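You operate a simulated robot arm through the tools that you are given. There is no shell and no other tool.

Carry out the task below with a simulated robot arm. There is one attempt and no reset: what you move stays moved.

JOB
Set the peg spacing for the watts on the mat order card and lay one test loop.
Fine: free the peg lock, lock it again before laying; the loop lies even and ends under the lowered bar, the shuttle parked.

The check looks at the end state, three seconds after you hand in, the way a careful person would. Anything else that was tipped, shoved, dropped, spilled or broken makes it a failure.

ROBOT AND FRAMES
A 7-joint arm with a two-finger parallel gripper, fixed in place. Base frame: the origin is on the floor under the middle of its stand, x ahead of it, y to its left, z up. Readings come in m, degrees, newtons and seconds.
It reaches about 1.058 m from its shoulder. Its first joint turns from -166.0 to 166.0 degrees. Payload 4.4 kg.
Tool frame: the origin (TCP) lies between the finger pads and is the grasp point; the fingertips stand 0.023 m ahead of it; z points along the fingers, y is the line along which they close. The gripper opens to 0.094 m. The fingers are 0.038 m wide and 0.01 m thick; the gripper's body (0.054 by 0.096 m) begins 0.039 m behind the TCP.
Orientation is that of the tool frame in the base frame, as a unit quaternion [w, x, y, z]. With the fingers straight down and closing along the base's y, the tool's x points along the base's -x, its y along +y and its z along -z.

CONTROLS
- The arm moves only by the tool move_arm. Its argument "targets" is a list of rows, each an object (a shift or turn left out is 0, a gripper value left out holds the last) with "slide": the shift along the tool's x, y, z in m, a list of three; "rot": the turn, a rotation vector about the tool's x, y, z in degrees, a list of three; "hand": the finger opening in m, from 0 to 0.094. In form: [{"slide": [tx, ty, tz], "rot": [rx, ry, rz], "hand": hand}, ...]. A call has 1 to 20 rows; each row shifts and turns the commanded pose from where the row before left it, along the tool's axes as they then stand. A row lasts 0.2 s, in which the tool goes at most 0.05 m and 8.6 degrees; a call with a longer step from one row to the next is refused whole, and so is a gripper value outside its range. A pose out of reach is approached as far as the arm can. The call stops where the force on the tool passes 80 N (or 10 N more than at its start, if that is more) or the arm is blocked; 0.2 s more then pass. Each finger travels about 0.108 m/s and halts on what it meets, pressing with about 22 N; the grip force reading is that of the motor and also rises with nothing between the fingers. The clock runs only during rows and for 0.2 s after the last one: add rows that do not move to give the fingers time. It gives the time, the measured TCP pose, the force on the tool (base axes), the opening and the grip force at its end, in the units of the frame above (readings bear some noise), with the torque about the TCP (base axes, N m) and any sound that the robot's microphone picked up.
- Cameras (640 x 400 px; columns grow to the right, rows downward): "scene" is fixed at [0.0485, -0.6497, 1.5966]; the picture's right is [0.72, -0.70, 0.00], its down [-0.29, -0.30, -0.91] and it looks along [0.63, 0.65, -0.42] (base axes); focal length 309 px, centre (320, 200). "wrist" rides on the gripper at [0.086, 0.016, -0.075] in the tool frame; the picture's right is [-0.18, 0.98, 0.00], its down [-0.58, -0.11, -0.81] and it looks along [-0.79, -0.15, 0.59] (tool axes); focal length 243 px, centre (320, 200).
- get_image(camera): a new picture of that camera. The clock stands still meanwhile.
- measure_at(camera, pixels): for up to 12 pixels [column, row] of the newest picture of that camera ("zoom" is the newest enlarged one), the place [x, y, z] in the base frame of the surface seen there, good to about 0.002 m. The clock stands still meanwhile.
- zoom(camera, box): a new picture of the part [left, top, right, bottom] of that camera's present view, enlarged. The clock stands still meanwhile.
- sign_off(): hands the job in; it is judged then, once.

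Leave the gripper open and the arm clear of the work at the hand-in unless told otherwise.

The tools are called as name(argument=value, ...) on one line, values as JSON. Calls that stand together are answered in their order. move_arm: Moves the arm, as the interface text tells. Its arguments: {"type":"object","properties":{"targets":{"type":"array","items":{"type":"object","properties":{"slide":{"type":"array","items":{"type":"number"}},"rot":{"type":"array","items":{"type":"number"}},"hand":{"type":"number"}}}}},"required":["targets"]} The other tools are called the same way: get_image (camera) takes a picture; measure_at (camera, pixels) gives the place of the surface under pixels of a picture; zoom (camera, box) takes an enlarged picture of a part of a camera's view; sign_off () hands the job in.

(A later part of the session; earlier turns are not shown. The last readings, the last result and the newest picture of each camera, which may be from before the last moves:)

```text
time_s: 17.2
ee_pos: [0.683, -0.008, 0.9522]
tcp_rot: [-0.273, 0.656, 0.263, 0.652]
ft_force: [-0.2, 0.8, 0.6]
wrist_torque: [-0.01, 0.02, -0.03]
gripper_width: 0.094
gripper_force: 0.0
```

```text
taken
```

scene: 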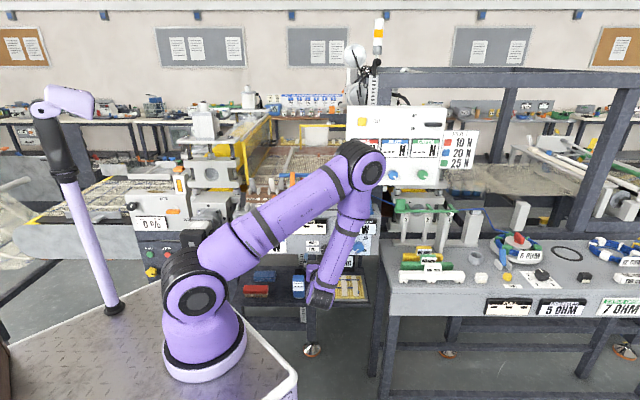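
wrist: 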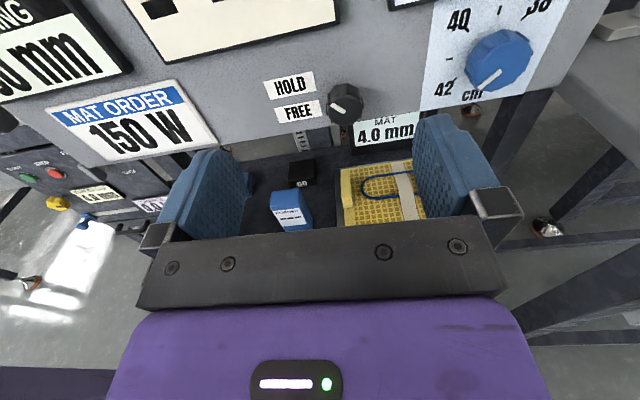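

The elbow swung out toward the white box in this posture. I'll measure how near it is, plus the knob.

measure_at(camera="scene", pixels=[[365, 165], [345, 150], [380, 165], [350, 185], [280, 220], [372, 150], [350, 145], [340, 200]])

measure_at(camera="wrist", pixels=[[345, 104], [336, 105], [353, 104], [345, 92], [345, 117], [325, 90], [370, 100], [497, 62], [300, 120], [300, 60]])

zoom(camera="wrist", box=[260, 60, 420, 160])

```text
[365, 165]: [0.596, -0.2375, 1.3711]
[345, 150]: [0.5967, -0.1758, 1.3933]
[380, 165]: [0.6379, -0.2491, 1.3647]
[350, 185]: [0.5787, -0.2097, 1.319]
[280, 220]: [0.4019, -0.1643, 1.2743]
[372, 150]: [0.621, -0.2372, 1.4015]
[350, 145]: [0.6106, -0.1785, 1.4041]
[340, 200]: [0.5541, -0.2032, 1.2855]
```

```text
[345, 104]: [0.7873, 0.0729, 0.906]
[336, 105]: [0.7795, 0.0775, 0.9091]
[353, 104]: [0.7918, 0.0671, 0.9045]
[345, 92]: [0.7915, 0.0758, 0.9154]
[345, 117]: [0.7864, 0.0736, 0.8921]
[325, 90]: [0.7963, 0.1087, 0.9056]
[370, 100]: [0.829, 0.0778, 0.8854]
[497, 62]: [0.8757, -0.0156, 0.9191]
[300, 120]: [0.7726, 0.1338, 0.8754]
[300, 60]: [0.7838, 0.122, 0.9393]
```

```text
4.00 times, centred on (340, 110) of wrist
```

zoom: 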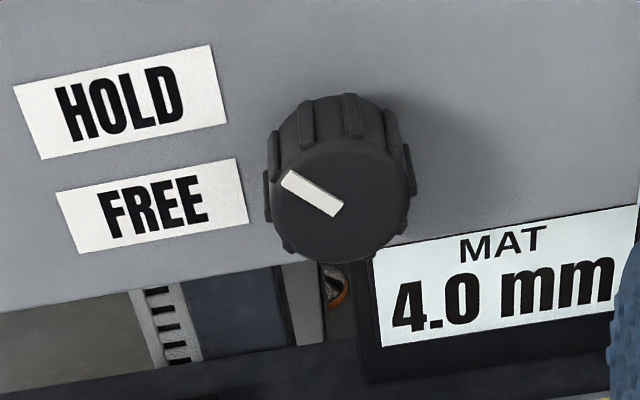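

The elbow is well in front of the box (d ≈ 0.29), fine. The knob is at s ≈ 0.50, z ≈ 0.894, face at d ≈ 0.61; its mark points up-left (HOLD). I'll line up with the knob axis and advance most of the way.

move_arm(targets=[{"slide": [-0.029, 0.0078, 0], "hand": 0.07}, {"slide": [-0.029, 0.0078, 0], "hand": 0.07}, {"slide": [0, 0, 0.035]}, {"slide": [0, 0, 0.035]}])

get_image(camera="wrist")

zoom(camera="wrist", box=[240, 80, 420, 200])

```text
time_s: 18.2
ee_pos: [0.7425, 0.0279, 0.8963]
tcp_rot: [-0.274, 0.656, 0.263, 0.652]
ft_force: [0.5, 0.0, -0.6]
wrist_torque: [-0.03, 0.01, 0.0]
gripper_width: 0.07
gripper_force: 0.1
```

```text
taken
```

wrist: 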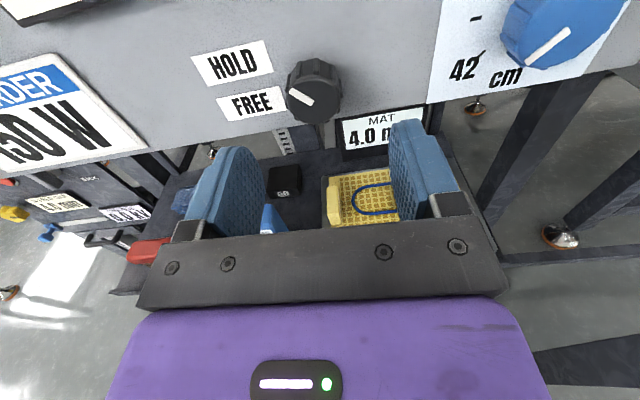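

```text
3.33 times, centred on (330, 140) of wrist
```

zoom: 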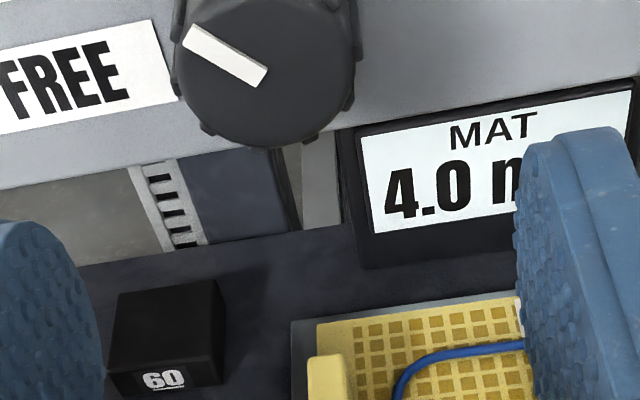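

Closer now. I'll re-measure the knob face in this picture before closing in.

measure_at(camera="wrist", pixels=[[313, 98], [291, 98], [338, 95], [313, 118], [313, 78], [313, 108], [345, 75], [280, 110], [370, 115], [245, 165], [400, 130]])

zoom(camera="wrist", box=[270, 50, 360, 130])

measure_at(camera="zoom", pixels=[[313, 220], [220, 220], [400, 220], [313, 290], [313, 180], [275, 205]])

```text
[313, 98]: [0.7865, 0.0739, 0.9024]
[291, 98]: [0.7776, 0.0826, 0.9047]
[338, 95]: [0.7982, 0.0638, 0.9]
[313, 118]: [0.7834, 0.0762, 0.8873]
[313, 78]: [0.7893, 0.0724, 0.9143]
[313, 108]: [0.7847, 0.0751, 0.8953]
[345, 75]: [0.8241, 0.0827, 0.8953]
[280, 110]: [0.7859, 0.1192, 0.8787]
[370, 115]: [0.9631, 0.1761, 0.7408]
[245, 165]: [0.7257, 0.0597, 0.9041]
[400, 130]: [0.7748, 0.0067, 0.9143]
```

```text
5.00 times, centred on (315, 90) of wrist
```

zoom: 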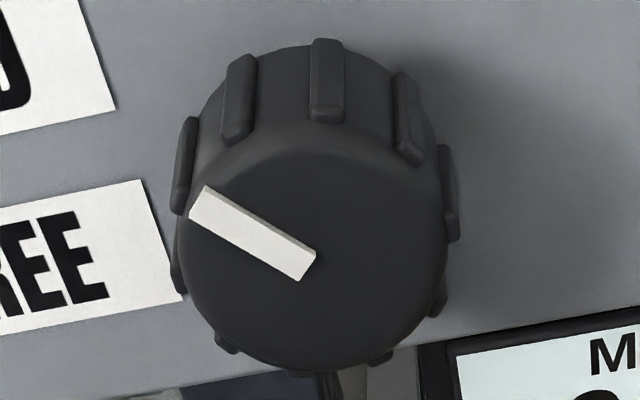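

```text
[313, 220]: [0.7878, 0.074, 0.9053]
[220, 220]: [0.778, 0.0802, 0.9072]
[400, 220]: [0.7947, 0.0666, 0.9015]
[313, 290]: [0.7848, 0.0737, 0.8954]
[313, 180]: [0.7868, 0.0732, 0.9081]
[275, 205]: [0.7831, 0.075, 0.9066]
```

Knob axis: s ≈ 0.501, z ≈ 0.899. I'll advance so the fingers straddle the knob (tips stop ~1 cm from the panel), then close gently.

move_arm(targets=[{"slide": [0.002, -0.001, 0.031]}, {"slide": [0, 0, 0.03]}, {"hand": 0.05}, {"hand": 0.034}, {"hand": 0.028}, {"hand": 0.028}])

get_image(camera="wrist")

```text
time_s: 19.6
ee_pos: [0.7838, 0.0727, 0.8969]
tcp_rot: [-0.275, 0.656, 0.263, 0.651]
ft_force: [-10.8, 10.4, -3.4]
wrist_torque: [0.11, -0.13, 0.33]
gripper_width: 0.0335
gripper_force: 45.1
```

```text
taken
```

wrist: 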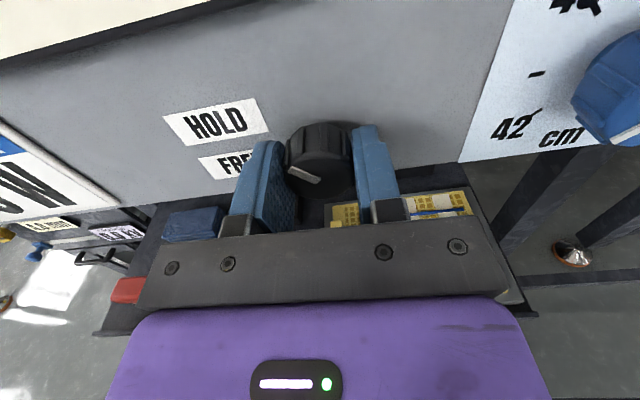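

The knob is gripped (opening 33.5 mm). I'll rotate counter-clockwise as seen from the front (negative about tool z), in steps, and check.

move_arm(targets=[{"slide": [0, -0.001, 0], "rot": [0, 0, -6]}, {"rot": [0, 0, -6]}, {"rot": [0, 0, -6]}, {"rot": [0, 0, -6]}, {"rot": [0, 0, -6]}])

get_image(camera="wrist")

zoom(camera="scene", box=[230, 180, 390, 280])

```text
time_s: 20.8
ee_pos: [0.7847, 0.0728, 0.897]
tcp_rot: [-0.096, 0.566, 0.424, 0.701]
ft_force: [0.6, 17.6, 0.7]
wrist_torque: [0.37, -0.38, 0.36]
gripper_width: 0.0337
gripper_force: 44.9
```

```text
taken
```

wrist: 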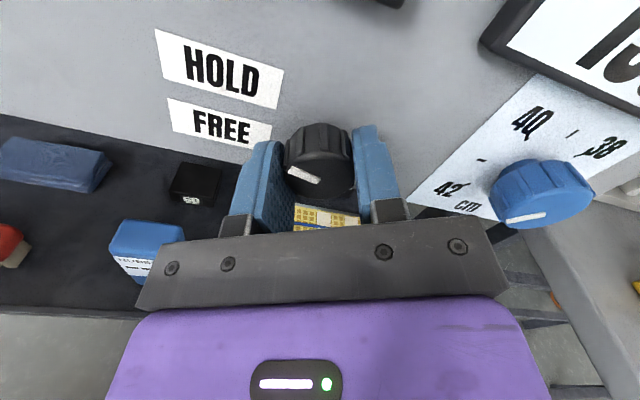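

```text
4.00 times, centred on (310, 230) of scene
```

zoom: 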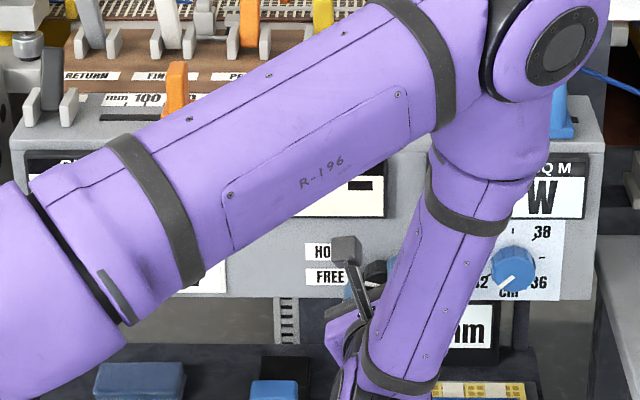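

The mark kept its place relative to the gripper, so the knob turned ~30°. I'll continue another 30° and look.

move_arm(targets=[{"rot": [0, 0, -6]}, {"rot": [0, 0, -6]}, {"rot": [0, 0, -6]}, {"rot": [0, 0, -6]}, {"rot": [0, 0, -6]}])

get_image(camera="wrist")

zoom(camera="wrist", box=[240, 90, 420, 230])

```text
time_s: 22.0
ee_pos: [0.7847, 0.0727, 0.8984]
tcp_rot: [0.09, 0.437, 0.556, 0.702]
ft_force: [9.8, 19.9, 15.1]
wrist_torque: [0.45, -0.47, 0.7]
gripper_width: 0.0333
gripper_force: 45.2
```

```text
taken
```

wrist: 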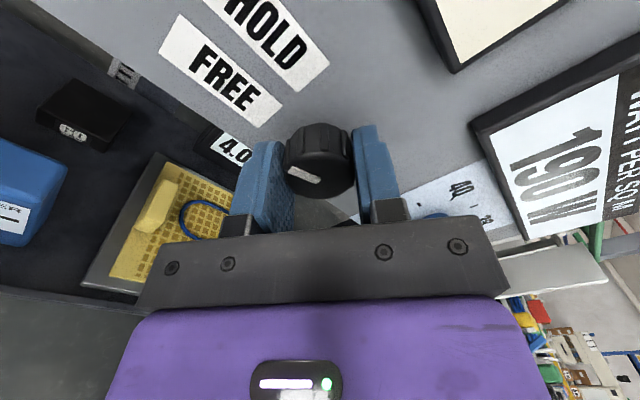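

```text
2.86 times, centred on (330, 160) of wrist
```

zoom: 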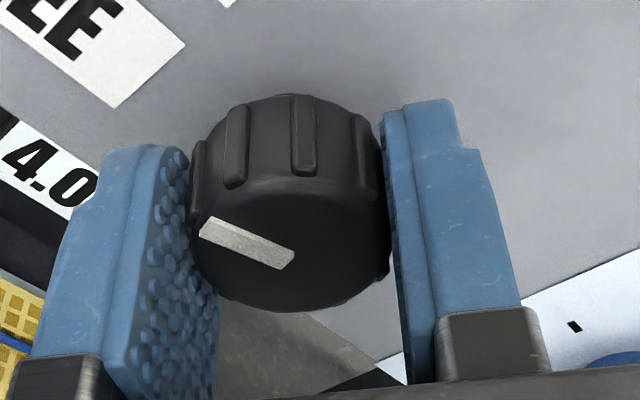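

Turned ~60° with no end stop felt. I'll go on in small steps and watch the torque about the knob axis.

move_arm(targets=[{"slide": [0, 0, -0.001], "rot": [0, 0, -6]}, {"rot": [0, 0, -6]}])

zoom(camera="wrist", box=[240, 90, 420, 230])

```text
time_s: 22.6
ee_pos: [0.7836, 0.0734, 0.8962]
tcp_rot: [0.162, 0.375, 0.598, 0.689]
ft_force: [25.4, 28.3, 23.4]
wrist_torque: [0.3, -0.29, 0.12]
gripper_width: 0.0338
gripper_force: 44.9
```

```text
2.86 times, centred on (330, 160) of wrist
```

zoom: 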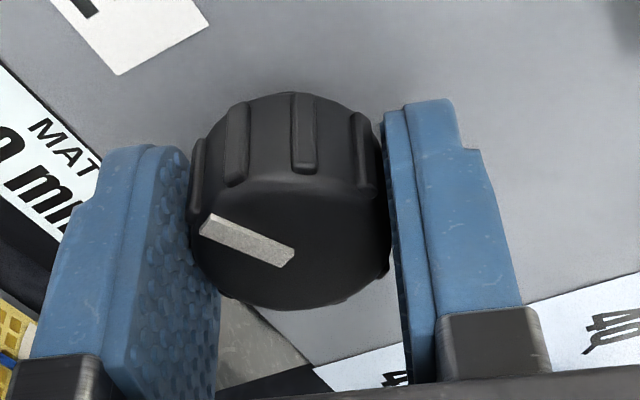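

Forces show I'm pulling back slightly; I'll relax by moving forward 2 mm and up 1 mm while turning a further 12°.

move_arm(targets=[{"slide": [0.0003, 0.001, 0.002], "rot": [0, 0, -6]}, {"rot": [0, 0, -6]}, {"rot": [0, 0, 0]}])

get_image(camera="wrist")

zoom(camera="wrist", box=[240, 90, 420, 230])

```text
time_s: 23.4
ee_pos: [0.7839, 0.0719, 0.8978]
tcp_rot: [0.233, 0.312, 0.635, 0.667]
ft_force: [6.0, 12.8, 18.2]
wrist_torque: [0.29, -0.29, 0.03]
gripper_width: 0.0334
gripper_force: 45.2
```

```text
taken
```

wrist: 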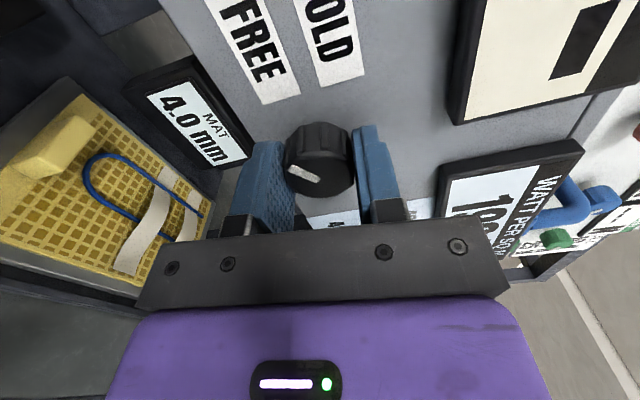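

```text
2.86 times, centred on (330, 160) of wrist
```

zoom: 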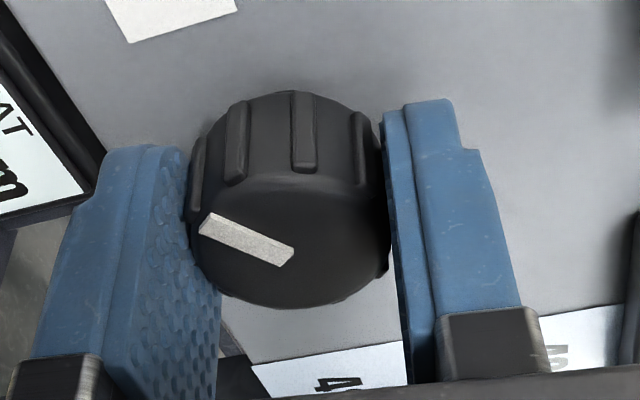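

Turned 85° so far, the mark should now point down-left. I'll try 5° more to feel for an end stop.

move_arm(targets=[{"rot": [0, 0, -5]}, {"rot": [0, 0, 0]}])

```text
time_s: 24.0
ee_pos: [0.7841, 0.0709, 0.8986]
tcp_rot: [0.262, 0.284, 0.648, 0.657]
ft_force: [0.3, 11.1, 18.5]
wrist_torque: [0.27, -0.25, -0.57]
gripper_width: 0.0335
gripper_force: 45.1
```

No stop felt. I'll release, back off, and look at the pointer.

move_arm(targets=[{"hand": 0.06}, {"hand": 0.07}, {"hand": 0.07}, {"slide": [0, 0, -0.04]}, {"slide": [0, 0, -0.04]}])

get_image(camera="wrist")

zoom(camera="scene", box=[230, 180, 390, 280])

```text
time_s: 25.2
ee_pos: [0.7267, 0.018, 0.8986]
tcp_rot: [0.261, 0.283, 0.648, 0.657]
ft_force: [-0.4, -0.1, 0.2]
wrist_torque: [0.01, -0.01, -0.05]
gripper_width: 0.0699
gripper_force: 0.0
```

```text
taken
```

wrist: 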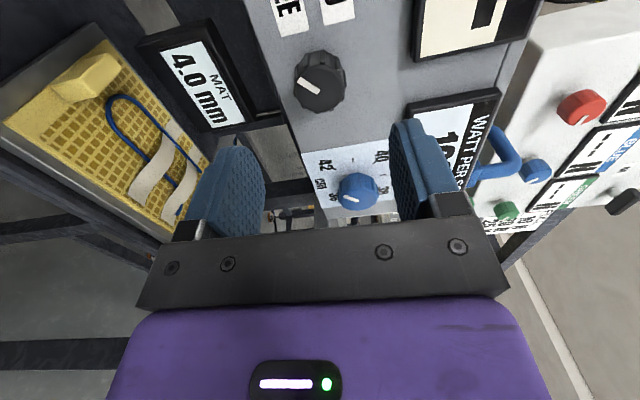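

```text
4.00 times, centred on (310, 230) of scene
```

zoom: 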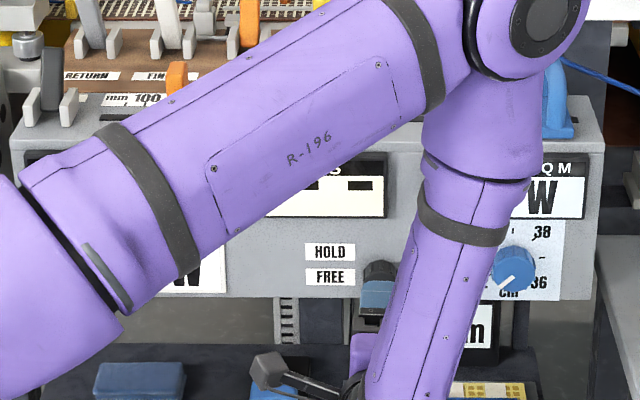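

The mark now points down-left on the panel, beyond the FREE side. I'll untwist the gripper, rise in front of the bench, move left to the orange slider and look.

zoom(camera="wrist", box=[260, 0, 380, 130])

move_arm(targets=[{"slide": [0, 0, -0.03], "rot": [0, 0, 8.2]}, {"rot": [0, 0, 8.2]}, {"rot": [0, 0, 8.2]}, {"rot": [0, 0, 8.2]}, {"rot": [0, 0, 8.2]}, {"rot": [0, 0, 8.2]}, {"rot": [0, 0, 8.2]}, {"rot": [0, 0, 8.2]}, {"rot": [0, 0, 8.2]}, {"rot": [0, 0, 8.2]}, {"rot": [0, 0, 8]}])

get_image(camera="wrist")

zoom(camera="wrist", box=[240, 60, 420, 170])

```text
3.08 times, centred on (320, 65) of wrist
```

zoom: 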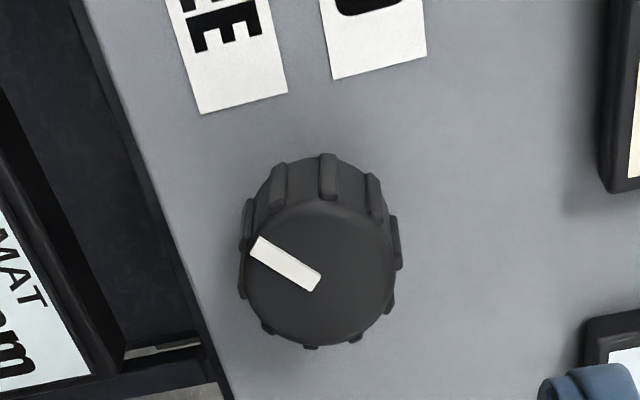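

```text
time_s: 27.6
ee_pos: [0.7061, -0.0043, 0.8976]
tcp_rot: [-0.28, 0.659, 0.256, 0.649]
ft_force: [-0.8, 0.0, 0.1]
wrist_torque: [0.01, 0.04, 0.0]
gripper_width: 0.0699
gripper_force: 0.0
```

```text
taken
```

wrist: 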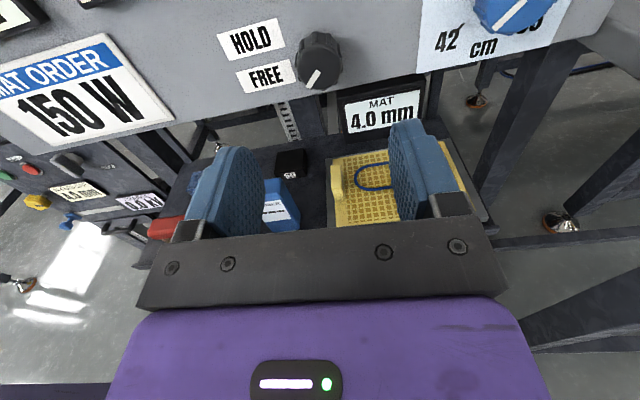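

```text
3.56 times, centred on (330, 115) of wrist
```

zoom: 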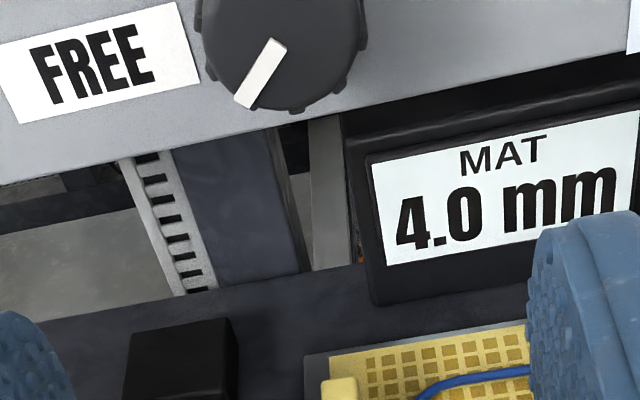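

The pointer now aims down-left (FREE side). I'll rise to z ≈ 1.19, go left 0.2 m, and tilt the fingers 30° down.

move_arm(targets=[{"slide": [0.048, 0, 0]}, {"slide": [0.048, 0, 0]}, {"slide": [0.048, 0, 0]}, {"slide": [0.048, 0, 0]}, {"slide": [0.048, 0, 0]}, {"slide": [0.048, 0, 0]}, {"slide": [0, -0.048, 0]}, {"slide": [0, -0.048, 0]}, {"slide": [0, -0.048, 0]}, {"slide": [0, -0.048, 0]}, {"rot": [0, -8, 0]}, {"rot": [0, -8, 0]}, {"rot": [0, -8, 0]}, {"rot": [0, -6, 0]}])

get_image(camera="wrist")

get_image(camera="scene")

```text
time_s: 30.6
ee_pos: [0.6811, 0.1332, 1.2069]
tcp_rot: [-0.203, 0.805, 0.321, 0.456]
ft_force: [0.4, -0.5, -0.8]
wrist_torque: [0.0, 0.0, -0.02]
gripper_width: 0.07
gripper_force: 0.1
out of reach, approached as far as the arm can: row 7, 8, 9, 10
```

```text
taken
```

wrist: 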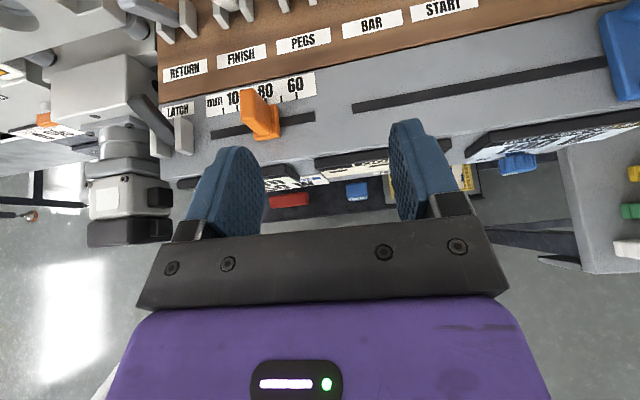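

```text
taken
```

scene: 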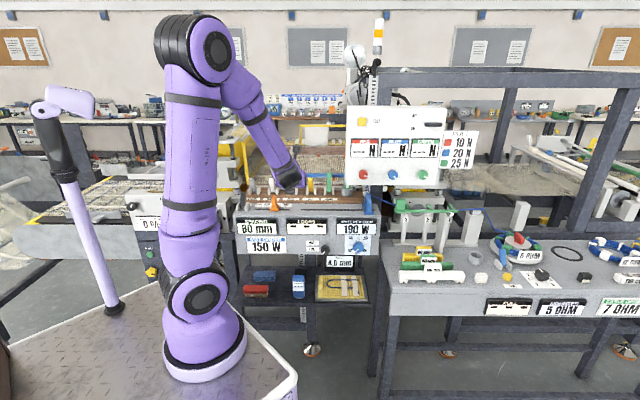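

Some steps were limited by reach, but the pose is good: the slider is visible at (262,115). I'll check the knob from the scene and measure slider and scale marks.

zoom(camera="scene", box=[300, 235, 340, 260])

zoom(camera="wrist", box=[190, 60, 330, 150])

measure_at(camera="zoom", pixels=[[254, 164], [312, 152], [351, 228], [384, 225], [320, 136], [355, 270], [140, 280], [520, 212], [460, 205], [345, 200], [310, 160], [436, 160]])

```text
16.00 times, centred on (320, 248) of scene
```

zoom: 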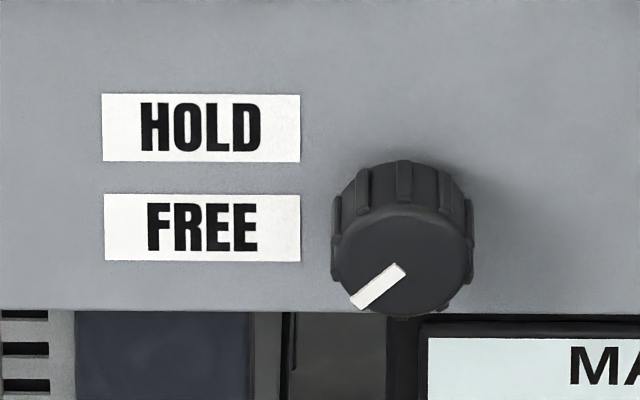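

```text
4.44 times, centred on (260, 105) of wrist
```

zoom: 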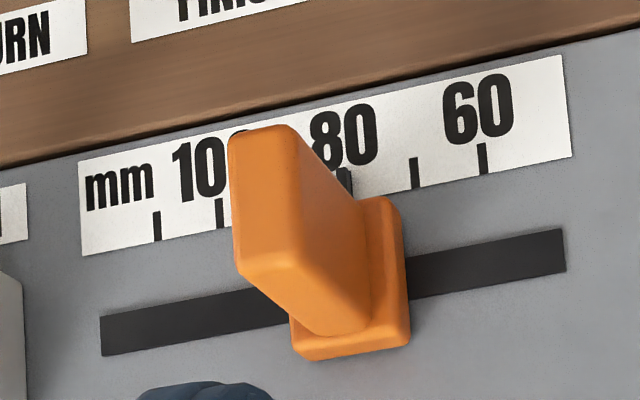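

```text
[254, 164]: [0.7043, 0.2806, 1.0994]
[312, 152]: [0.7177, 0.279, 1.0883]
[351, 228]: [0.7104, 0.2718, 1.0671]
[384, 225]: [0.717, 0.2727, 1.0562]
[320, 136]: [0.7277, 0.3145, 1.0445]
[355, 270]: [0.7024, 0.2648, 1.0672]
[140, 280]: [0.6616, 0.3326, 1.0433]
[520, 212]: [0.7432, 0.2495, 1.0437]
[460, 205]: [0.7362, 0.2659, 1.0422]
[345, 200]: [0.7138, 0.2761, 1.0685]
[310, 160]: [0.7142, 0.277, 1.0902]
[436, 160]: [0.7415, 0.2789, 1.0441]
```

From the scene zoom the knob clearly points to the FREE side. The slider's 100 mark is ~0.040 m left of the present 80 position. I'll line up with the slider tab (s ≈ 0.297) and approach partway along the fingers.

move_arm(targets=[{"slide": [-0.02, -0.044, 0], "rot": [0, 0, -2.2], "hand": 0.06}, {"slide": [-0.0226, -0.043, 0]}, {"slide": [0, 0, 0.045]}, {"slide": [0, 0, 0.045]}])

get_image(camera="wrist")

```text
time_s: 31.6
ee_pos: [0.6712, 0.2407, 1.1338]
tcp_rot: [-0.194, 0.798, 0.336, 0.461]
ft_force: [-0.8, -0.5, 0.7]
wrist_torque: [0.02, 0.0, -0.01]
gripper_width: 0.0602
gripper_force: 0.0
out of reach, approached as far as the arm can: row 2
```

```text
taken
```

wrist: 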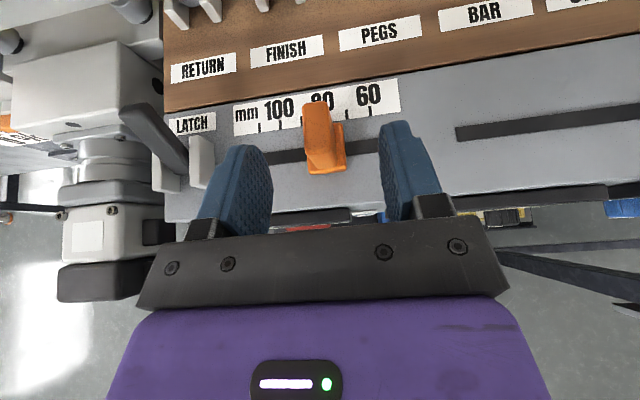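

The slider tab is centred between the fingers. I'll move in the remaining distance and then close on it.

move_arm(targets=[{"slide": [-0.007, -0.003, 0.03]}, {"slide": [-0.0066, 0, 0.03]}, {"hand": 0.04}, {"hand": 0.02}, {"hand": 0.012}, {"hand": 0.012}])

get_image(camera="wrist")

```text
time_s: 33.0
ee_pos: [0.7, 0.2756, 1.0905]
tcp_rot: [-0.195, 0.798, 0.336, 0.461]
ft_force: [-3.6, 4.9, -4.0]
wrist_torque: [0.29, -0.7, -1.6]
gripper_width: 0.018
gripper_force: 45.5
```

```text
taken
```

wrist: 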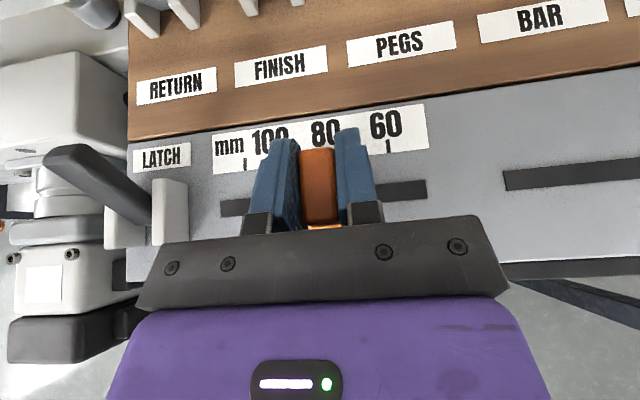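

Tab gripped (18 mm). I'll slide it 1 cm left as a test and read the display.

move_arm(targets=[{"slide": [0, -0.005, 0]}, {"slide": [0, -0.005, 0]}])

zoom(camera="scene", box=[220, 160, 400, 272])

```text
time_s: 33.6
ee_pos: [0.7002, 0.2757, 1.0906]
tcp_rot: [-0.191, 0.8, 0.331, 0.463]
ft_force: [50.2, -39.2, 7.0]
wrist_torque: [-1.55, 0.09, 0.74]
gripper_width: 0.0178
gripper_force: 44.6
```

```text
3.56 times, centred on (310, 216) of scene
```

zoom: 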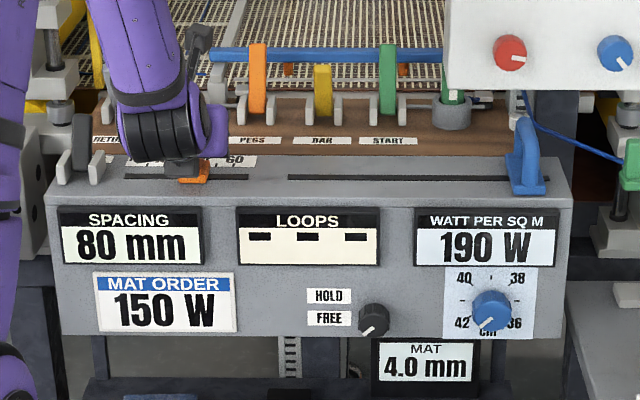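

The slider is locked: 64 N and no movement, display still 80 mm. So the HOLD/FREE knob is apparently not the peg lock (or not the only one). I'll take off the load, open, and back away from the slider.

move_arm(targets=[{"slide": [0, 0.01, 0]}, {"hand": 0.04}, {"hand": 0.06}, {"slide": [0.01, 0, -0.03]}, {"slide": [0.02, 0, -0.04]}, {"slide": [0.02, 0, -0.03]}])

get_image(camera="wrist")

zoom(camera="wrist", box=[90, 60, 250, 200])

```text
time_s: 35.0
ee_pos: [0.6581, 0.2342, 1.1828]
tcp_rot: [-0.195, 0.798, 0.336, 0.46]
ft_force: [0.5, 0.4, -0.1]
wrist_torque: [-0.02, 0.0, 0.02]
gripper_width: 0.0602
gripper_force: 0.1
```

```text
taken
```

wrist: 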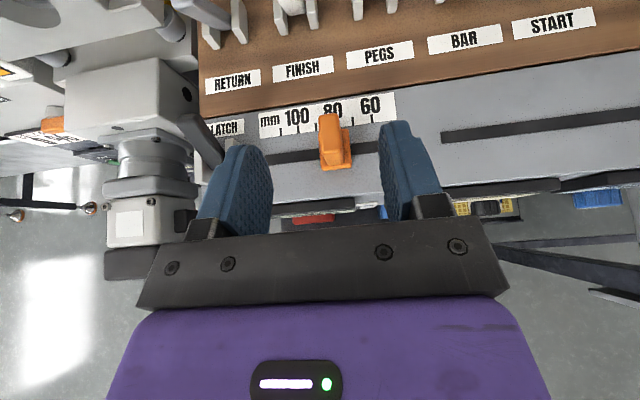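

```text
2.86 times, centred on (170, 130) of wrist
```

zoom: 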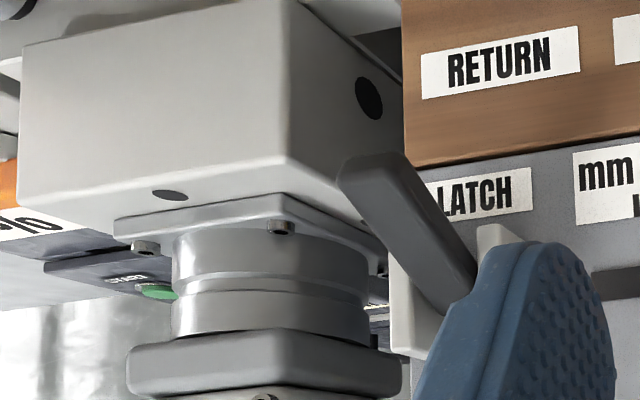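

The label reads LATCH. Before approaching it I'll move left a bit and measure its brackets and the neighbouring press machine's blocks.

move_arm(targets=[{"slide": [0, -0.045, 0]}, {"slide": [0, -0.045, 0]}])

get_image(camera="wrist")

zoom(camera="wrist", box=[180, 50, 400, 200])

```text
time_s: 35.8
ee_pos: [0.6934, 0.153, 1.1832]
tcp_rot: [-0.117, 0.844, 0.196, 0.485]
ft_force: [0.6, -0.4, 0.7]
wrist_torque: [-0.04, 0.0, 0.05]
gripper_width: 0.0597
gripper_force: 0.1
stopped in row 2: the arm was blocked; the commanded pose is now the measured one
```

```text
taken
```

wrist: 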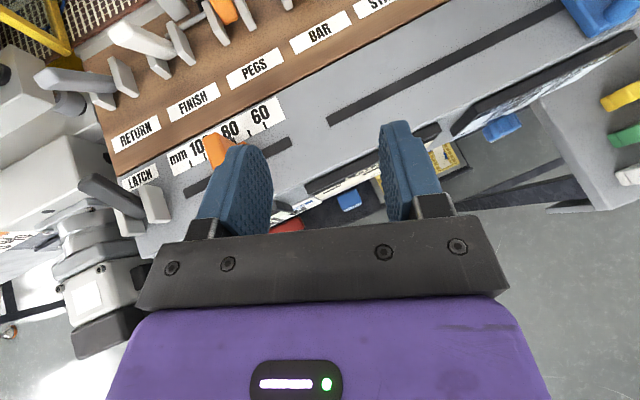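

```text
2.67 times, centred on (290, 125) of wrist
```

zoom: 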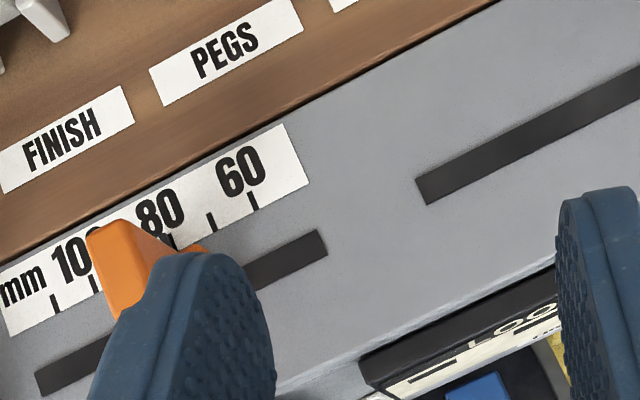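

The arm was blocked and drifted/turned instead. I'll check the scene to understand the arm posture.

get_image(camera="scene")

```text
taken
```

scene: 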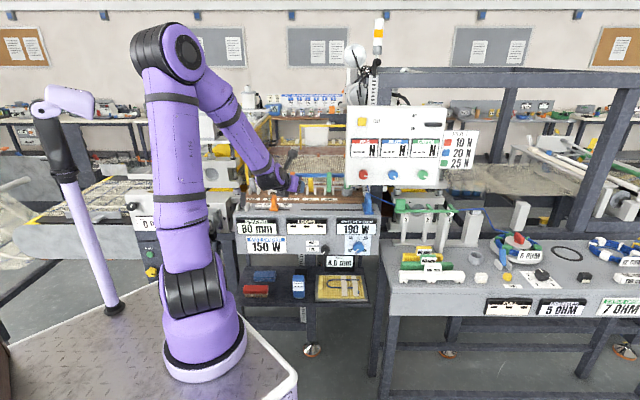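

The arm hit a joint limit when going further left with this hand orientation, so it swung. I'll restore the yaw here, then tip the fingers up a bit and move over the console to inspect the lever row closely before touching anything else.

move_arm(targets=[{"slide": [0.01, 0.02, 0], "rot": [5.2, 0, -3]}, {"slide": [0.02, 0.02, 0], "rot": [5.2, 0, -3]}, {"slide": [0.02, 0.02, 0], "rot": [5.2, 0, -3]}, {"rot": [0, 7, 0]}, {"rot": [0, 7, 0]}])

get_image(camera="wrist")

```text
time_s: 37.0
ee_pos: [0.7472, 0.1185, 1.2278]
tcp_rot: [-0.231, 0.74, 0.301, 0.555]
ft_force: [-0.3, 0.2, 0.3]
wrist_torque: [-0.02, 0.0, 0.0]
gripper_width: 0.0598
gripper_force: 0.0
```

```text
taken
```

wrist: 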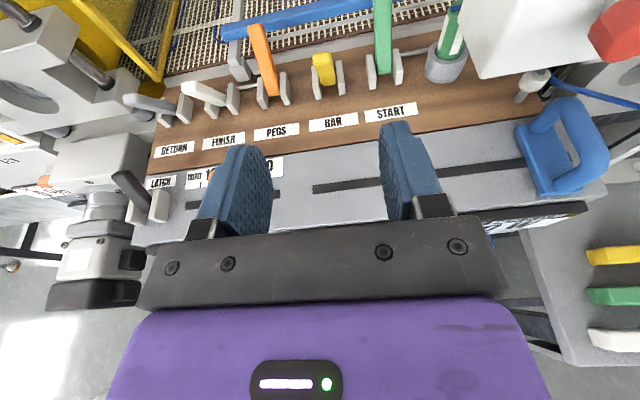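

zoom(camera="wrist", box=[170, 10, 330, 120])

zoom(camera="wrist", box=[350, 0, 480, 110])

zoom(camera="wrist", box=[480, 60, 640, 200])

zoom(camera="wrist", box=[80, 80, 240, 230])

```text
3.64 times, centred on (250, 65) of wrist
```

zoom: 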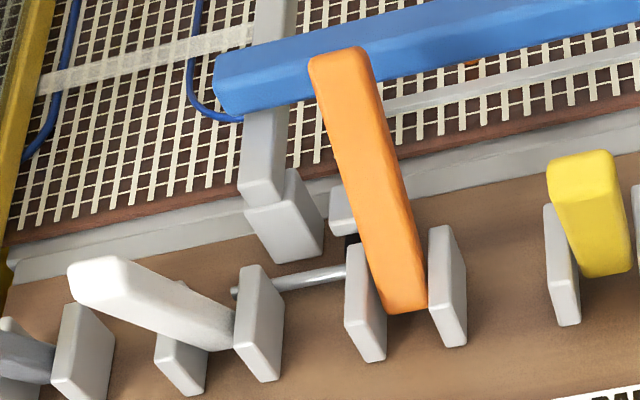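

```text
3.64 times, centred on (415, 55) of wrist
```

zoom: 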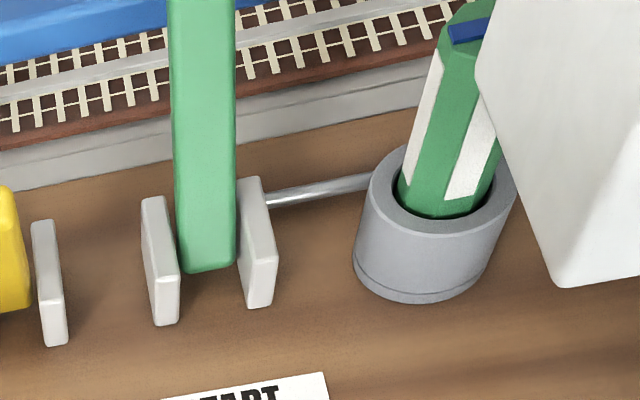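

```text
2.86 times, centred on (560, 130) of wrist
```

zoom: 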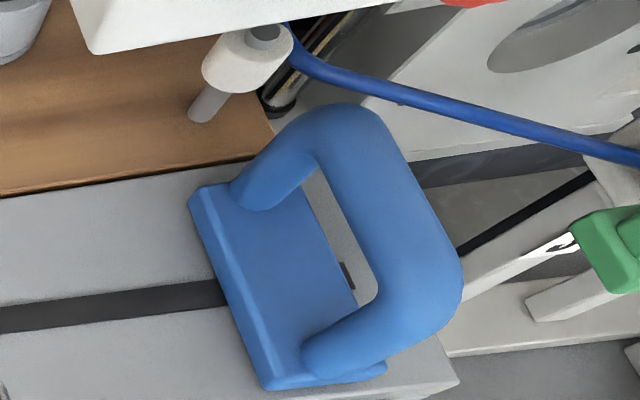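

```text
2.67 times, centred on (160, 155) of wrist
```

zoom: 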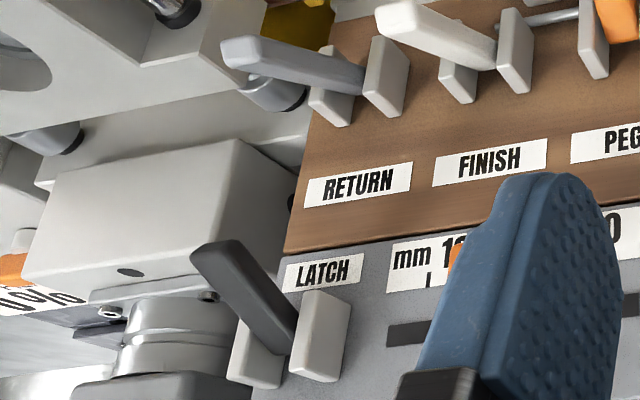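

I want a fingers-down grip for LATCH with the hand turned back to its original side (more joint room on the left). I'll rise 15 cm, point the fingers straight down, and start turning the hand back.

move_arm(targets=[{"slide": [0.046, 0, -0.0138]}, {"slide": [0.046, 0, -0.0138]}, {"slide": [0.046, 0, -0.0138]}, {"rot": [0, -8.4, 0]}, {"rot": [0, -8.4, 0]}, {"rot": [0, -8.4, 0]}, {"rot": [0, -8.4, 0]}, {"rot": [0, -8.4, 0]}, {"rot": [0, -8.4, 0]}, {"rot": [0, -8.4, 0]}, {"rot": [0, -8.4, 0]}, {"rot": [0, -6.8, 0]}])

move_arm(targets=[{"rot": [0, 0, -8.5]}, {"rot": [0, 0, -8.5]}, {"rot": [0, 0, -8.5]}, {"rot": [0, 0, -8.5]}, {"rot": [0, 0, -8.5]}, {"rot": [0, 0, -8.5]}, {"rot": [0, 0, -8.5]}, {"rot": [0, 0, -8.5]}, {"rot": [0, 0, -8.5]}, {"rot": [0, 0, -8.5]}, {"rot": [0, 0, -8.5]}, {"rot": [0, 0, -8.5]}, {"rot": [0, 0, -8.5]}, {"rot": [0, 0, -8.5]}, {"rot": [0, 0, -8.5]}, {"rot": [0, 0, -8.5]}, {"rot": [0, 0, -8.5]}, {"rot": [0, 0, -8.5]}, {"rot": [0, 0, -8.5]}, {"rot": [0, 0, -8.5]}])

```text
time_s: 39.6
ee_pos: [0.7456, 0.1166, 1.3684]
tcp_rot: [-0.003, 0.926, 0.378, -0.002]
ft_force: [-1.0, -0.5, -0.1]
wrist_torque: [0.0, 0.0, -0.01]
gripper_width: 0.0599
gripper_force: 0.0
```

```text
time_s: 43.8
ee_pos: [0.7476, 0.1156, 1.3706]
tcp_rot: [-0.002, -0.297, 0.955, 0.003]
ft_force: [-0.2, 0.8, -0.5]
wrist_torque: [-0.03, -0.02, -0.04]
gripper_width: 0.0598
gripper_force: 0.1
```

Hand is nearly back. I'll finish the last 10° and move above the LATCH lever at this height, then look.

move_arm(targets=[{"rot": [0, 0, -5.1]}, {"rot": [0, 0, -5]}, {"slide": [-0.0158, 0.045, 0]}, {"slide": [-0.0158, 0.045, 0]}, {"slide": [-0.0158, 0.045, 0]}, {"slide": [-0.0158, 0.045, 0]}, {"slide": [-0.0158, 0.045, 0]}, {"slide": [-0.0158, 0.045, 0]}])

get_image(camera="wrist")

get_image(camera="scene")

```text
time_s: 45.6
ee_pos: [0.6262, 0.3709, 1.3712]
tcp_rot: [-0.002, -0.378, 0.926, 0.003]
ft_force: [-0.3, -0.6, 0.6]
wrist_torque: [0.02, 0.03, 0.0]
gripper_width: 0.06
gripper_force: 0.0
```

```text
taken
```

wrist: 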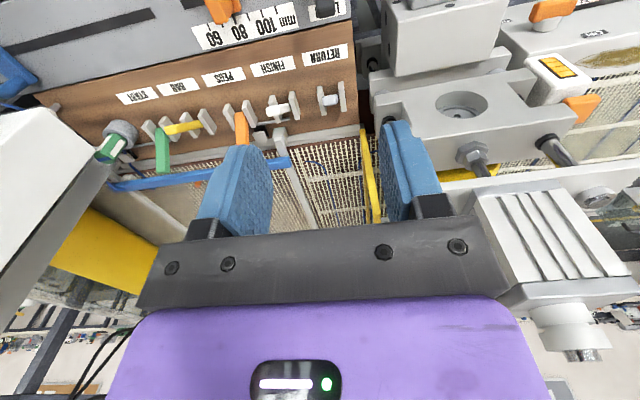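

```text
taken
```

scene: 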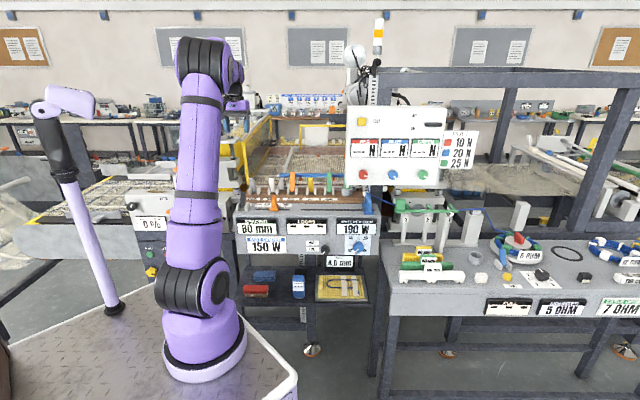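

I'm above LATCH at z = 1.37. I'll measure the lever, brackets and neighbouring machine parts from the scene camera.

zoom(camera="scene", box=[218, 175, 268, 215])

measure_at(camera="zoom", pixels=[[330, 145], [300, 200], [360, 200], [330, 260], [330, 300], [270, 300], [390, 300], [375, 292], [260, 300], [200, 120], [120, 280], [220, 220]])

```text
10.00 times, centred on (243, 195) of scene
```

zoom: 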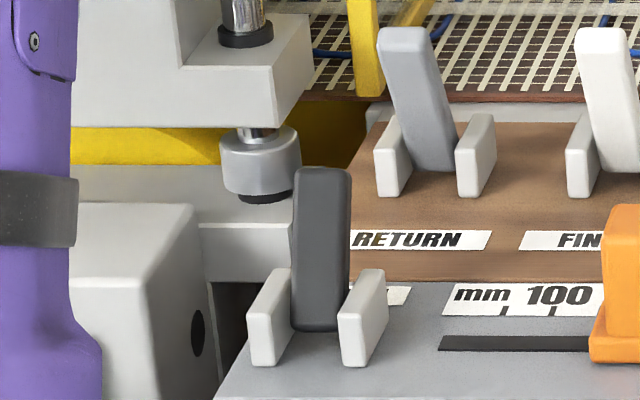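

```text
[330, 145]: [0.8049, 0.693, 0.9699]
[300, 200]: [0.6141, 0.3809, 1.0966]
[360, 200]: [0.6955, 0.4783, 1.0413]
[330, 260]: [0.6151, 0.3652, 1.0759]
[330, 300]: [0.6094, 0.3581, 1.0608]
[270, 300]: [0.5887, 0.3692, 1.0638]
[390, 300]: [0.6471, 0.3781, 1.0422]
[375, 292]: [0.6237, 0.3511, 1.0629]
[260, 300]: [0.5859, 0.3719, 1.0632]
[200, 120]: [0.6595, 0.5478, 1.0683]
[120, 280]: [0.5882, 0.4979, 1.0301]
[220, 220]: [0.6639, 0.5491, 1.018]
```

LATCH lever: s ≈ 0.171, top at d ≈ 0.715, z ≈ 1.11, leaning back ~29°, 20 mm wide; brackets up to about z = 1.072. I'll descend to just above it.

move_arm(targets=[{"slide": [-0.005, 0.0057, 0.045], "hand": 0.05}, {"slide": [0, 0, 0.045]}, {"slide": [0, 0, 0.045]}, {"slide": [0, 0, 0.045]}, {"slide": [0, 0, 0.03]}])

get_image(camera="wrist")

zoom(camera="scene", box=[200, 150, 290, 215])

```text
time_s: 46.8
ee_pos: [0.6215, 0.3824, 1.1651]
tcp_rot: [-0.002, -0.379, 0.925, 0.004]
ft_force: [-0.3, 0.7, 0.4]
wrist_torque: [-0.01, 0.02, -0.03]
gripper_width: 0.0497
gripper_force: 0.1
```

```text
taken
```

wrist: 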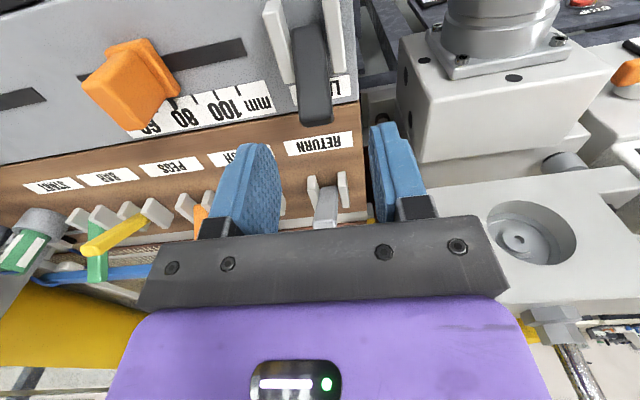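

```text
6.15 times, centred on (245, 182) of scene
```

zoom: 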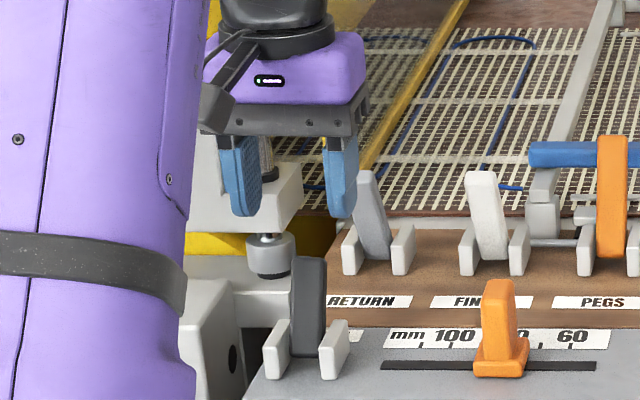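

I'll verify the lever tip location from this closer wrist view.

measure_at(camera="wrist", pixels=[[317, 112], [303, 100], [330, 98], [316, 122], [315, 90], [310, 50], [285, 80], [338, 70], [320, 195], [335, 190]])

```text
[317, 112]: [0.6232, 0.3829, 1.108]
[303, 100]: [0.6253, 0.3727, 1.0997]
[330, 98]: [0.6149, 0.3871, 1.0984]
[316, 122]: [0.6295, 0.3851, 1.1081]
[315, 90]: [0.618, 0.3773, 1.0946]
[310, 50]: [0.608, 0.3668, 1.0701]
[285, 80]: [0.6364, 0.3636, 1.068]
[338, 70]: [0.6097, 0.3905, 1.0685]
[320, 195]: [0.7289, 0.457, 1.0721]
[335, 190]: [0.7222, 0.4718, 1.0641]
```

Lever centre s ≈ 0.167, bracket tops z ≈ 1.069. I'll descend to z ≈ 1.098 (tips just above the brackets) and close on the lever.

move_arm(targets=[{"slide": [-0.001, -0.002, 0.034]}, {"slide": [0, 0, 0.033]}, {"hand": 0.03}, {"hand": 0.016}, {"hand": 0.012}, {"hand": 0.012}])

get_image(camera="wrist")

```text
time_s: 48.2
ee_pos: [0.6262, 0.3826, 1.0957]
tcp_rot: [-0.001, -0.379, 0.926, 0.003]
ft_force: [10.5, -10.3, 1.6]
wrist_torque: [-0.99, -1.16, 1.25]
gripper_width: 0.0222
gripper_force: 44.4
```

```text
taken
```

wrist: 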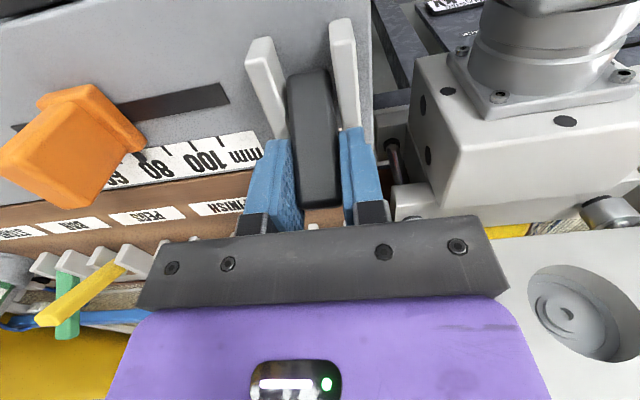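

Gripped (22 mm). Now I'll pull the lever forward along its arc in small steps.

move_arm(targets=[{"slide": [0.0073, -0.001, -0.0033]}, {"slide": [0.009, 0, -0.0024]}, {"slide": [0.0093, 0, -0.0008]}, {"slide": [0.0093, 0, 0.0008]}, {"slide": [0.009, 0, 0.0024]}, {"slide": [0.0073, 0, 0.0033]}])

get_image(camera="wrist")

zoom(camera="scene", box=[220, 160, 400, 272])

```text
time_s: 49.6
ee_pos: [0.5889, 0.3461, 1.0942]
tcp_rot: [-0.002, -0.379, 0.925, 0.004]
ft_force: [19.6, 3.1, 8.3]
wrist_torque: [-0.22, -1.43, -0.06]
gripper_width: 0.0218
gripper_force: 44.7
```

```text
taken
```

wrist: 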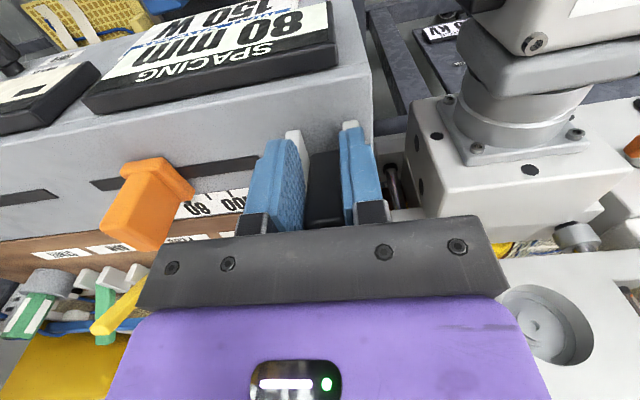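

```text
3.56 times, centred on (310, 216) of scene
```

zoom: 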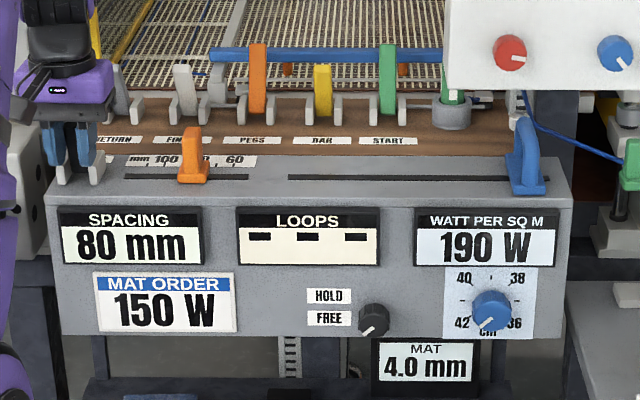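

LATCH has come forward. I'll open, rise, and see where the lever stays.

move_arm(targets=[{"slide": [-0.001, 0, 0], "hand": 0.035}, {"hand": 0.05}, {"hand": 0.05}, {"slide": [0, 0, -0.045]}, {"slide": [0, 0, -0.045]}, {"slide": [0, -0.045, 0]}])

get_image(camera="wrist")

zoom(camera="scene", box=[218, 160, 308, 215])

```text
time_s: 51.0
ee_pos: [0.6209, 0.315, 1.1871]
tcp_rot: [-0.002, -0.379, 0.926, 0.003]
ft_force: [0.4, -0.1, 0.3]
wrist_torque: [-0.03, -0.01, -0.01]
gripper_width: 0.0501
gripper_force: 0.0
```

```text
taken
```

wrist: 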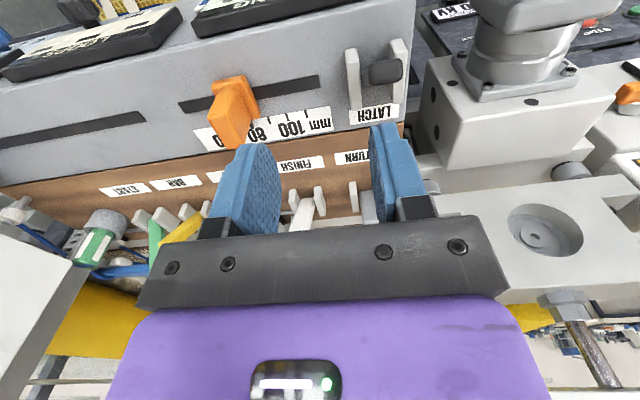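

```text
7.11 times, centred on (263, 188) of scene
```

zoom: 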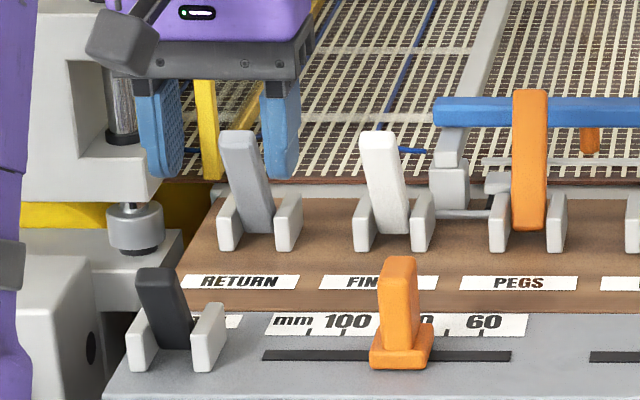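

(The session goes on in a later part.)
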